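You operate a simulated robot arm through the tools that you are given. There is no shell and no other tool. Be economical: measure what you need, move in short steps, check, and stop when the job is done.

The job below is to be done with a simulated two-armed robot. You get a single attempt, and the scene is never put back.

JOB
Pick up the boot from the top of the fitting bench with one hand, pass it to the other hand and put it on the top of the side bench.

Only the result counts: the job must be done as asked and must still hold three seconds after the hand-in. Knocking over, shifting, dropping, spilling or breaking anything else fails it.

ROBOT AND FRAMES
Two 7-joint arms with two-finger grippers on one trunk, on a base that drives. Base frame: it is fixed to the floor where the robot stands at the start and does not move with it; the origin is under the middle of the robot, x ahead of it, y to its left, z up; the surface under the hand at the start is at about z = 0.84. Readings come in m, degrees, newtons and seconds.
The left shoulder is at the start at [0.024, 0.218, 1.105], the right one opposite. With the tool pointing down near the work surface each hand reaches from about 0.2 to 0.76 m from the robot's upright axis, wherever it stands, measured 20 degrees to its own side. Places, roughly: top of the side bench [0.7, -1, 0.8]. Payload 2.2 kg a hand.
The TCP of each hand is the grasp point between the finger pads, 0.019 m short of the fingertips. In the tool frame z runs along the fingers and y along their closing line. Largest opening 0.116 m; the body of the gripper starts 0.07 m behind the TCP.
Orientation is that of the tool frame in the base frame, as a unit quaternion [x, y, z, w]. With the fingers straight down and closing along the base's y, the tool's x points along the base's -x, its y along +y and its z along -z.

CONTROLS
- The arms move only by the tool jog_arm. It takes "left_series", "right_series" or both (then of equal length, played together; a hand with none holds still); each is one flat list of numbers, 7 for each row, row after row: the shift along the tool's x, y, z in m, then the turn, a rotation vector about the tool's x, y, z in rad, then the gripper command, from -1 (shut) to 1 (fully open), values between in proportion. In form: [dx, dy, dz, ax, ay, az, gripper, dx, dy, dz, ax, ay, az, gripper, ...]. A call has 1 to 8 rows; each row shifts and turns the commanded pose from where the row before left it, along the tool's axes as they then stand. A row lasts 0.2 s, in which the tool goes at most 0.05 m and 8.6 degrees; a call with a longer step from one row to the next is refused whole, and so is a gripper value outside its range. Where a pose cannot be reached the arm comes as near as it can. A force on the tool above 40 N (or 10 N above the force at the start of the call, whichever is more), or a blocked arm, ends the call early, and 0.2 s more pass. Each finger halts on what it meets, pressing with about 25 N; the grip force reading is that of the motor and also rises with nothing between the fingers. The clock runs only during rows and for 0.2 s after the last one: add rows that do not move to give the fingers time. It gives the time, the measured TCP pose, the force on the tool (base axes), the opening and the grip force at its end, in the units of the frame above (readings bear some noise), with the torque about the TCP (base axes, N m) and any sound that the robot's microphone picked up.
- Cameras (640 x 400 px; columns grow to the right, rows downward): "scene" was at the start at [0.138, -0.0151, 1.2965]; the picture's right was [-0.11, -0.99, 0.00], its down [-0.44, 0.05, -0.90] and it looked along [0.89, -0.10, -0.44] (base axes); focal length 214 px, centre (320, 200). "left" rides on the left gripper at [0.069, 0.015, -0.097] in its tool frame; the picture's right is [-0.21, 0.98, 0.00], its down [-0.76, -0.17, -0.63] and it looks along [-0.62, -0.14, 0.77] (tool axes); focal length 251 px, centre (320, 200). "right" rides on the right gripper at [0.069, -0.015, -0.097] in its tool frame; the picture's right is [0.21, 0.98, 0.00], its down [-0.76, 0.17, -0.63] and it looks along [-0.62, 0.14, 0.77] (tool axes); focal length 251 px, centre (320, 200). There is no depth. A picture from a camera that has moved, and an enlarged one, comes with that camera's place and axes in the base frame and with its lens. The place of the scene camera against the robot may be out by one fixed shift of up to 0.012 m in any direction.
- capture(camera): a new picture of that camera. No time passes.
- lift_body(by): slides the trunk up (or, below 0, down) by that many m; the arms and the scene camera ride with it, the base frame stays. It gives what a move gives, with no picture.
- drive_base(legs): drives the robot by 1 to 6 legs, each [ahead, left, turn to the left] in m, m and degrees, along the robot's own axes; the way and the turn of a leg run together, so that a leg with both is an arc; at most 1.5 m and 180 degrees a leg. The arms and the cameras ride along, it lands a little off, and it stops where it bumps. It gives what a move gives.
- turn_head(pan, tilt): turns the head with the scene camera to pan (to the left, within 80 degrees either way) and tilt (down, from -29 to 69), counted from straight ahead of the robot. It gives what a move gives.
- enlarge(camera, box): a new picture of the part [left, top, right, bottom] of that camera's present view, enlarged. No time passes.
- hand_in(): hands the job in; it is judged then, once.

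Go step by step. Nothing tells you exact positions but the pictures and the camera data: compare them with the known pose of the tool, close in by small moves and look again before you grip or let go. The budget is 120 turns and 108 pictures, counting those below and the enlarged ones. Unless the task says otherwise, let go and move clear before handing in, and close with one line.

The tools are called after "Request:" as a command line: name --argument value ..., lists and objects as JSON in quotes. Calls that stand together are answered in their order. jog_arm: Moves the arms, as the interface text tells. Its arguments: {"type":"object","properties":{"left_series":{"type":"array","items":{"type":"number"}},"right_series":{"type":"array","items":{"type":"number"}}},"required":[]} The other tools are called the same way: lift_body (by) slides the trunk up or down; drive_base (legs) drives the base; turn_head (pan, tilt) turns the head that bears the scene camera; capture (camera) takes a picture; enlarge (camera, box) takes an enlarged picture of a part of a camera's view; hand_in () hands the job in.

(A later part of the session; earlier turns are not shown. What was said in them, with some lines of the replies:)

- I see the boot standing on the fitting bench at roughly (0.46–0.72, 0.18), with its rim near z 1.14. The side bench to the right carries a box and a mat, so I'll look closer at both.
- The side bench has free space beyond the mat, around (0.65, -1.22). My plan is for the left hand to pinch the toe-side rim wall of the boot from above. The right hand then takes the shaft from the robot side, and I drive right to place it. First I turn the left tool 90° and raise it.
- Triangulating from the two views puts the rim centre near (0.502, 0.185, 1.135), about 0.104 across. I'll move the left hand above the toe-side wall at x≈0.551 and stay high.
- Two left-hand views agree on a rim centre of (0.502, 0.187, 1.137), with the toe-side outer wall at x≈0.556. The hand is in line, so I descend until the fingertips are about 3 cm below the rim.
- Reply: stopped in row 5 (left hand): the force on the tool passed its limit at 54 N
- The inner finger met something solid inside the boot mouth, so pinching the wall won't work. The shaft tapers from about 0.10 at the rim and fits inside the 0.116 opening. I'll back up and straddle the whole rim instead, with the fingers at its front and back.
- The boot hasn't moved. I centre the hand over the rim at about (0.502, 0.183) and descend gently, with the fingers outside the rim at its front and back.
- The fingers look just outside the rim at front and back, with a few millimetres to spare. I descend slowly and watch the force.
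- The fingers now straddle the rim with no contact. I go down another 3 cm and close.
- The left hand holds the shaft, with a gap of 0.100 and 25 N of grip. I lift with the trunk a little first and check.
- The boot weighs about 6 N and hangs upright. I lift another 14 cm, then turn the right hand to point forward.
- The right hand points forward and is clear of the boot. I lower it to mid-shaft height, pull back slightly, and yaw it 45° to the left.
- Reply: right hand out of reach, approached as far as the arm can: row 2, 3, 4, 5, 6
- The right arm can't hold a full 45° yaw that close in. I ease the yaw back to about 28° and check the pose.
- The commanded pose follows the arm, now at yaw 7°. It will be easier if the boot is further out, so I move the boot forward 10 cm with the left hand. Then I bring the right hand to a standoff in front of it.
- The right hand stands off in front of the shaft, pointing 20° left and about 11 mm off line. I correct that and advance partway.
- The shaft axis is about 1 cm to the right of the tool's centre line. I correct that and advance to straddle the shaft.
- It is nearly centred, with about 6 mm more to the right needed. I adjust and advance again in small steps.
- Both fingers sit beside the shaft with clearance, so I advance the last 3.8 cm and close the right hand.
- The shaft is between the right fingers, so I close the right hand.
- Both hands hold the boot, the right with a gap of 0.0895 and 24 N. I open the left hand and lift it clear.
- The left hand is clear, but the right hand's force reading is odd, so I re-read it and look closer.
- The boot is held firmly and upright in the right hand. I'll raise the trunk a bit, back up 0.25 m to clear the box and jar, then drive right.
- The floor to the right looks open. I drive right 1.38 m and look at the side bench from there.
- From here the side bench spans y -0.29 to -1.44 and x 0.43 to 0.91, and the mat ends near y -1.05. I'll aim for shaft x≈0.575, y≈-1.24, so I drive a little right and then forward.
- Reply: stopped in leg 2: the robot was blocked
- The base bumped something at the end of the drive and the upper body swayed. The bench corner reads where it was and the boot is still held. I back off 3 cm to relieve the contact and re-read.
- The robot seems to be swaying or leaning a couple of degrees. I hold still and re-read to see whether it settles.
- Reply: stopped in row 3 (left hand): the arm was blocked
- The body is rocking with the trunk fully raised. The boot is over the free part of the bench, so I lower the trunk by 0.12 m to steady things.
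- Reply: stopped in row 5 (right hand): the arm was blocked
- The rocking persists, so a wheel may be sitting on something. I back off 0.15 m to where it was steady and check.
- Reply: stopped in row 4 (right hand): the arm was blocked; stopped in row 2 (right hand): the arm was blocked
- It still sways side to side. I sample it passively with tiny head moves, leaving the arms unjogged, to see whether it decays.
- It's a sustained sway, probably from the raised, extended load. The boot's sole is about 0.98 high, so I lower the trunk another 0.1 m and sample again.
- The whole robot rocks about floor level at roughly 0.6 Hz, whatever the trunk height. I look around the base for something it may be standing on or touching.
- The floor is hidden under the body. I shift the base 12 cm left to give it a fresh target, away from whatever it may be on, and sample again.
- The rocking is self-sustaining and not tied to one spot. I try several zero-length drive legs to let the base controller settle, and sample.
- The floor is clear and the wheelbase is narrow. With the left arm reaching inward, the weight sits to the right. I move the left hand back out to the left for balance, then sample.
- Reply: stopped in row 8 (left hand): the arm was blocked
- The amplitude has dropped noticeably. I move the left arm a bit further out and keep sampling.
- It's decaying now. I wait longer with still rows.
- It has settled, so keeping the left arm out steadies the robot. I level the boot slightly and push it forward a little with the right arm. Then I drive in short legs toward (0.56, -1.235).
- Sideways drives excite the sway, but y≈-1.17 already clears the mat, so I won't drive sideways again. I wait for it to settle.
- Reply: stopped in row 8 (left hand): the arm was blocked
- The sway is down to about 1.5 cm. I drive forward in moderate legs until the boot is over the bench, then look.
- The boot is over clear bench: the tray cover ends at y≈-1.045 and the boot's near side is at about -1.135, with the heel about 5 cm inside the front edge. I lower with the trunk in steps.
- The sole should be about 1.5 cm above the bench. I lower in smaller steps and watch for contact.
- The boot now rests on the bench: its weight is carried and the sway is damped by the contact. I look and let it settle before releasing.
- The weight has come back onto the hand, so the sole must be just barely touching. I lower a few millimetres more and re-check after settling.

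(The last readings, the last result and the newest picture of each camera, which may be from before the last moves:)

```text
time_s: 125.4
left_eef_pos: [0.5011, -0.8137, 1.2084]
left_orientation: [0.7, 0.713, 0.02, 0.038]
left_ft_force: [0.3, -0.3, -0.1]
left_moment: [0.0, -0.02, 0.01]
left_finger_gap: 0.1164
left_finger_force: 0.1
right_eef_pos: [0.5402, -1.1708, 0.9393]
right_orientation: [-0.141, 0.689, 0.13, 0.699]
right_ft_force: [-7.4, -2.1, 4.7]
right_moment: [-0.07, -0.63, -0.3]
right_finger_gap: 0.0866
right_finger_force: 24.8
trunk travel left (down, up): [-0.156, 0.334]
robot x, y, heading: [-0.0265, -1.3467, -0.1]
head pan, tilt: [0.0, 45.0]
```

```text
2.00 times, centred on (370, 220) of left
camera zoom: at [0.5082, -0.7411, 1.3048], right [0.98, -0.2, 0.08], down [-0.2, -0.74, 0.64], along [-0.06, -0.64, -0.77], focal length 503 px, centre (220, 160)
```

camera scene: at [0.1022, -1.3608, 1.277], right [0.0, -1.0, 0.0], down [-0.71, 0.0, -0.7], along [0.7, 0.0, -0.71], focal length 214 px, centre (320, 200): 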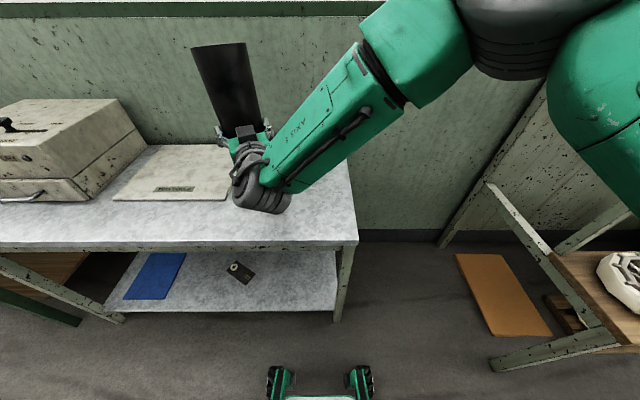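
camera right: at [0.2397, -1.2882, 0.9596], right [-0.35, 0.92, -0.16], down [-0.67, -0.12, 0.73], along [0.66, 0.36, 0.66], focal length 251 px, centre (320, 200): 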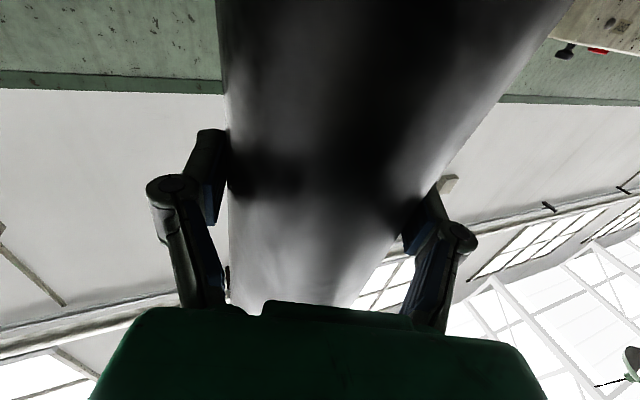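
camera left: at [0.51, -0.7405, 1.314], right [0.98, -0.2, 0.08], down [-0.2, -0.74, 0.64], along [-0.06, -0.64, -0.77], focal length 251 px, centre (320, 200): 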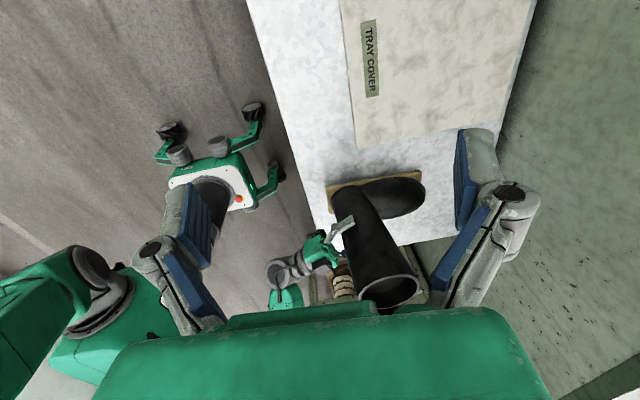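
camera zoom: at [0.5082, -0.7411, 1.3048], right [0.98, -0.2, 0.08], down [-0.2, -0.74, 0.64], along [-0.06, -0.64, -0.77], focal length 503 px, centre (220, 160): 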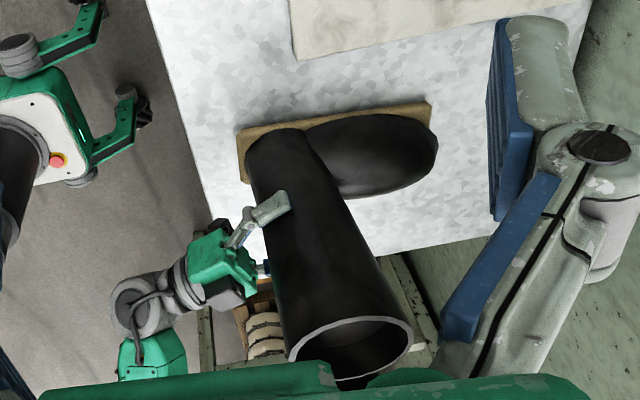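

The boot now rests firmly with about 10 N on the bench, and the robot is steady. I open the right hand gradually.

Request:
jog_arm --right_series '[0, 0, 0, 0, 0, 0, 0.55, 0, 0, 0, 0, 0, 0, 0.7, 0, 0, 0, 0, 0, 0, 0.85, 0, 0, 0, 0, 0, 0, 1, 0, 0, 0, 0, 0, 0, 1]'

Request:
enlarge --camera "left" --box '[270, 120, 470, 320]'

Request:
capture --camera "right"

Request:
enlarge --camera "scene" --box '[180, 40, 380, 260]'

```text
time_s: 126.6
left_eef_pos: [0.5034, -0.8133, 1.2088]
left_orientation: [0.701, 0.712, 0.019, 0.037]
left_ft_force: [0.7, -0.6, -1.3]
left_moment: [0.01, 0.01, 0.01]
left_finger_gap: 0.1163
left_finger_force: 0.1
right_eef_pos: [0.5422, -1.1704, 0.9381]
right_orientation: [-0.142, 0.689, 0.131, 0.699]
right_ft_force: [-0.8, 0.0, 0.9]
right_moment: [-0.01, 0.01, 0.04]
right_finger_gap: 0.116
right_finger_force: 0.0
trunk travel left (down, up): [-0.156, 0.334]
robot x, y, heading: [-0.0243, -1.3454, -0.2]
head pan, tilt: [0.0, 45.0]
```

```text
2.00 times, centred on (370, 220) of left
camera zoom: at [0.5096, -0.7408, 1.3043], right [0.98, -0.2, 0.08], down [-0.2, -0.74, 0.64], along [-0.06, -0.64, -0.77], focal length 503 px, centre (220, 160)
```

zoom: 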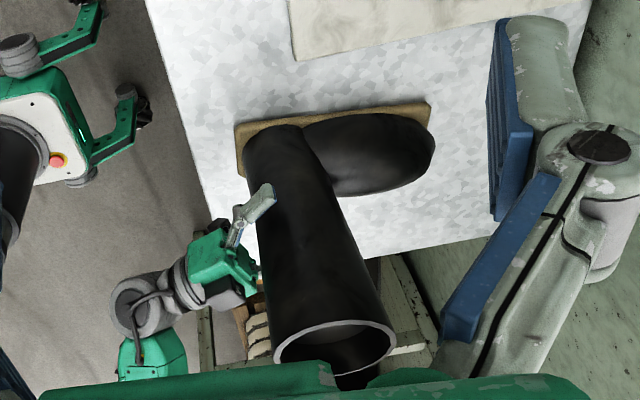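

```text
43 pictures are left
camera right: at [0.4592, -1.2219, 0.8693], right [-0.37, 0.9, -0.23], down [-0.66, -0.08, 0.75], along [0.66, 0.43, 0.62], focal length 251 px, centre (320, 200)
```

right: 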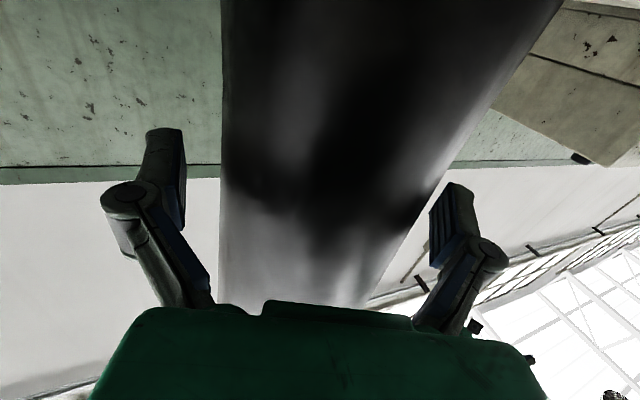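

```text
1.82 times, centred on (280, 150) of scene
camera zoom: at [0.1012, -1.3486, 1.1731], right [0.0, -1.0, 0.0], down [-0.71, 0.0, -0.7], along [0.7, 0.0, -0.71], focal length 390 px, centre (393, 291)
```

zoom: 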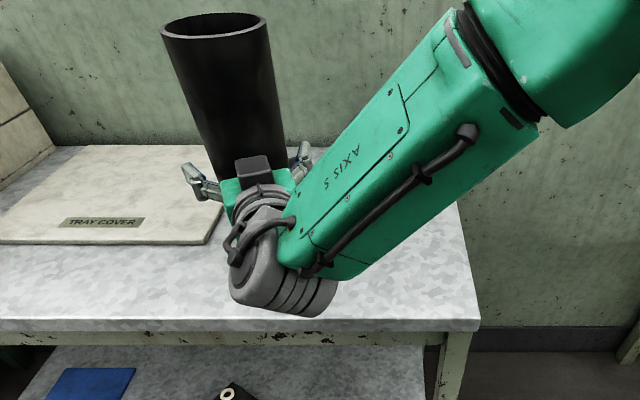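

The boot stands flat and upright, free of the open fingers. I back the right hand straight out along its own axis.

Request:
jog_arm --right_series '[0, 0.003, -0.004, 0, 0, 0, 1, 0, 0, -0.015, 0, 0, 0, 1, 0, 0, -0.02, 0, 0, 0, 1, 0, 0, -0.025, 0, 0, 0, 1, 0, 0, -0.025, 0, 0, 0, 1, 0, 0, -0.025, 0, 0, 0, 1, 0, 0, -0.02, 0, 0, 0, 1]'

Request:
capture --camera "left"

Request:
capture --camera "scene"

```text
time_s: 128.2
left_eef_pos: [0.5013, -0.8135, 1.2085]
left_orientation: [0.7, 0.713, 0.019, 0.037]
left_ft_force: [0.3, 0.4, -0.7]
left_moment: [0.0, 0.0, 0.01]
left_finger_gap: 0.1158
left_finger_force: 0.0
right_eef_pos: [0.4148, -1.2154, 0.9383]
right_orientation: [-0.141, 0.689, 0.13, 0.699]
right_ft_force: [0.0, 0.2, 0.1]
right_moment: [0.01, 0.01, 0.02]
right_finger_gap: 0.1161
right_finger_force: 0.1
trunk travel left (down, up): [-0.156, 0.334]
robot x, y, heading: [-0.0265, -1.3461, -0.1]
head pan, tilt: [0.0, 45.0]
```

```text
41 pictures are left
camera left: at [0.5092, -0.7408, 1.3044], right [0.98, -0.2, 0.08], down [-0.2, -0.74, 0.64], along [-0.06, -0.64, -0.77], focal length 251 px, centre (320, 200)
```

left: 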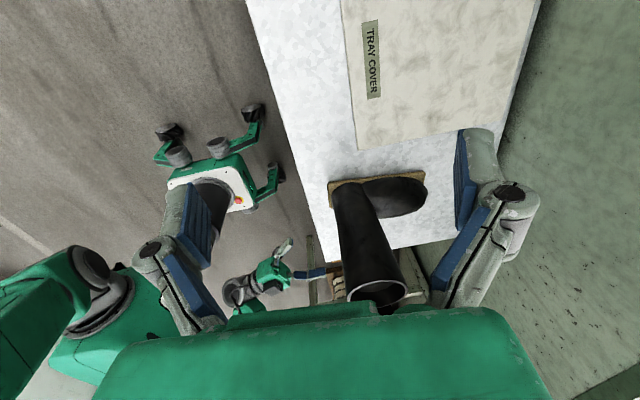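

```text
40 pictures are left
camera scene: at [0.1005, -1.349, 1.1731], right [0.0, -1.0, 0.0], down [-0.71, 0.0, -0.7], along [0.7, 0.0, -0.71], focal length 214 px, centre (320, 200)
```

scene: 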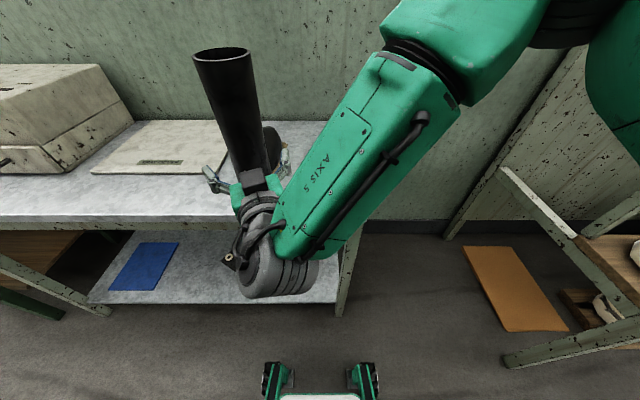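

The hand is clear and the boot stands upright on the side bench. I back off a little more and take a last check.

Request:
jog_arm --right_series '[0, 0, -0.02, 0, 0, 0, 1, 0, 0, -0.02, 0, 0, 0, 1, 0, 0, -0.02, 0, 0, 0, 1, 0, 0, 0, 0, 0, 0, 1, 0, 0, 0, 0, 0, 0, 1]'

Request:
enlarge --camera "left" --box '[270, 120, 470, 320]'

Request:
turn_head --pan 40 --tilt 35

Request:
capture --camera "scene"

```text
time_s: 129.4
left_eef_pos: [0.5032, -0.813, 1.2087]
left_orientation: [0.7, 0.713, 0.019, 0.037]
left_ft_force: [0.3, -0.5, 0.2]
left_moment: [-0.02, 0.0, 0.0]
left_finger_gap: 0.1158
left_finger_force: 0.1
right_eef_pos: [0.3579, -1.2386, 0.938]
right_orientation: [-0.141, 0.69, 0.13, 0.698]
right_ft_force: [0.8, -1.1, -0.3]
right_moment: [0.01, 0.0, 0.01]
right_finger_gap: 0.1161
right_finger_force: 0.1
trunk travel left (down, up): [-0.156, 0.334]
robot x, y, heading: [-0.0274, -1.3475, -0.3]
head pan, tilt: [0.0, 45.0]
```

```text
2.00 times, centred on (370, 220) of left
camera zoom: at [0.5093, -0.7408, 1.3042], right [0.98, -0.2, 0.08], down [-0.2, -0.74, 0.64], along [-0.06, -0.64, -0.77], focal length 503 px, centre (220, 160)
```

zoom: 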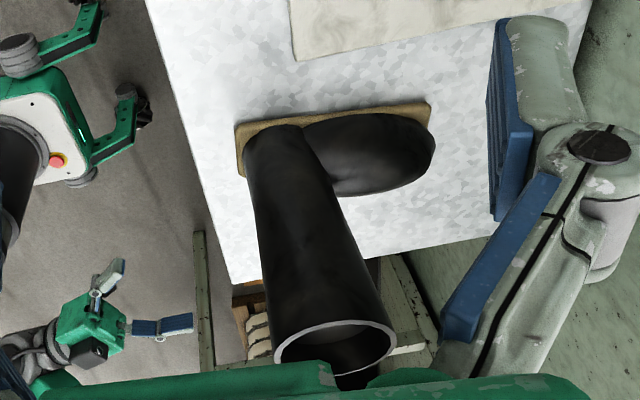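

```text
time_s: 130.5
left_eef_pos: [0.502, -0.8124, 1.2092]
left_orientation: [0.7, 0.713, 0.019, 0.037]
left_ft_force: [-0.2, 0.4, -0.9]
left_moment: [-0.01, -0.03, 0.01]
left_finger_gap: 0.116
left_finger_force: 0.1
right_eef_pos: [0.36, -1.2388, 0.9369]
right_orientation: [-0.141, 0.69, 0.131, 0.698]
right_ft_force: [-0.3, -0.2, 0.0]
right_moment: [0.0, 0.0, -0.01]
right_finger_gap: 0.1159
right_finger_force: 0.1
trunk travel left (down, up): [-0.156, 0.334]
robot x, y, heading: [-0.0237, -1.345, -0.2]
head pan, tilt: [40.0, 35.0]
```

```text
38 pictures are left
camera scene: at [0.0869, -1.2923, 1.1878], right [0.64, -0.77, 0.0], down [-0.44, -0.37, -0.82], along [0.63, 0.52, -0.58], focal length 214 px, centre (320, 200)
```

scene: 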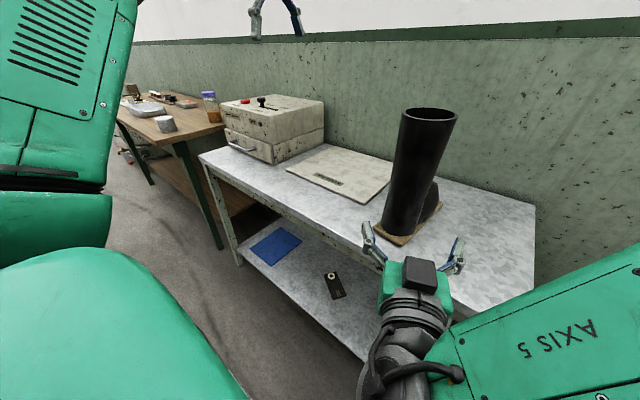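

The boot stands upright on the side bench's clear top, both hands are free of it, and everything else looks undisturbed. I hand in now.

Request:
hand_in

```text
The job is handed in.
```

The left hand picked up the boot and passed it to the right hand. The right hand set it upright on the clear end of the side bench, and nothing else looks disturbed in the last pictures.
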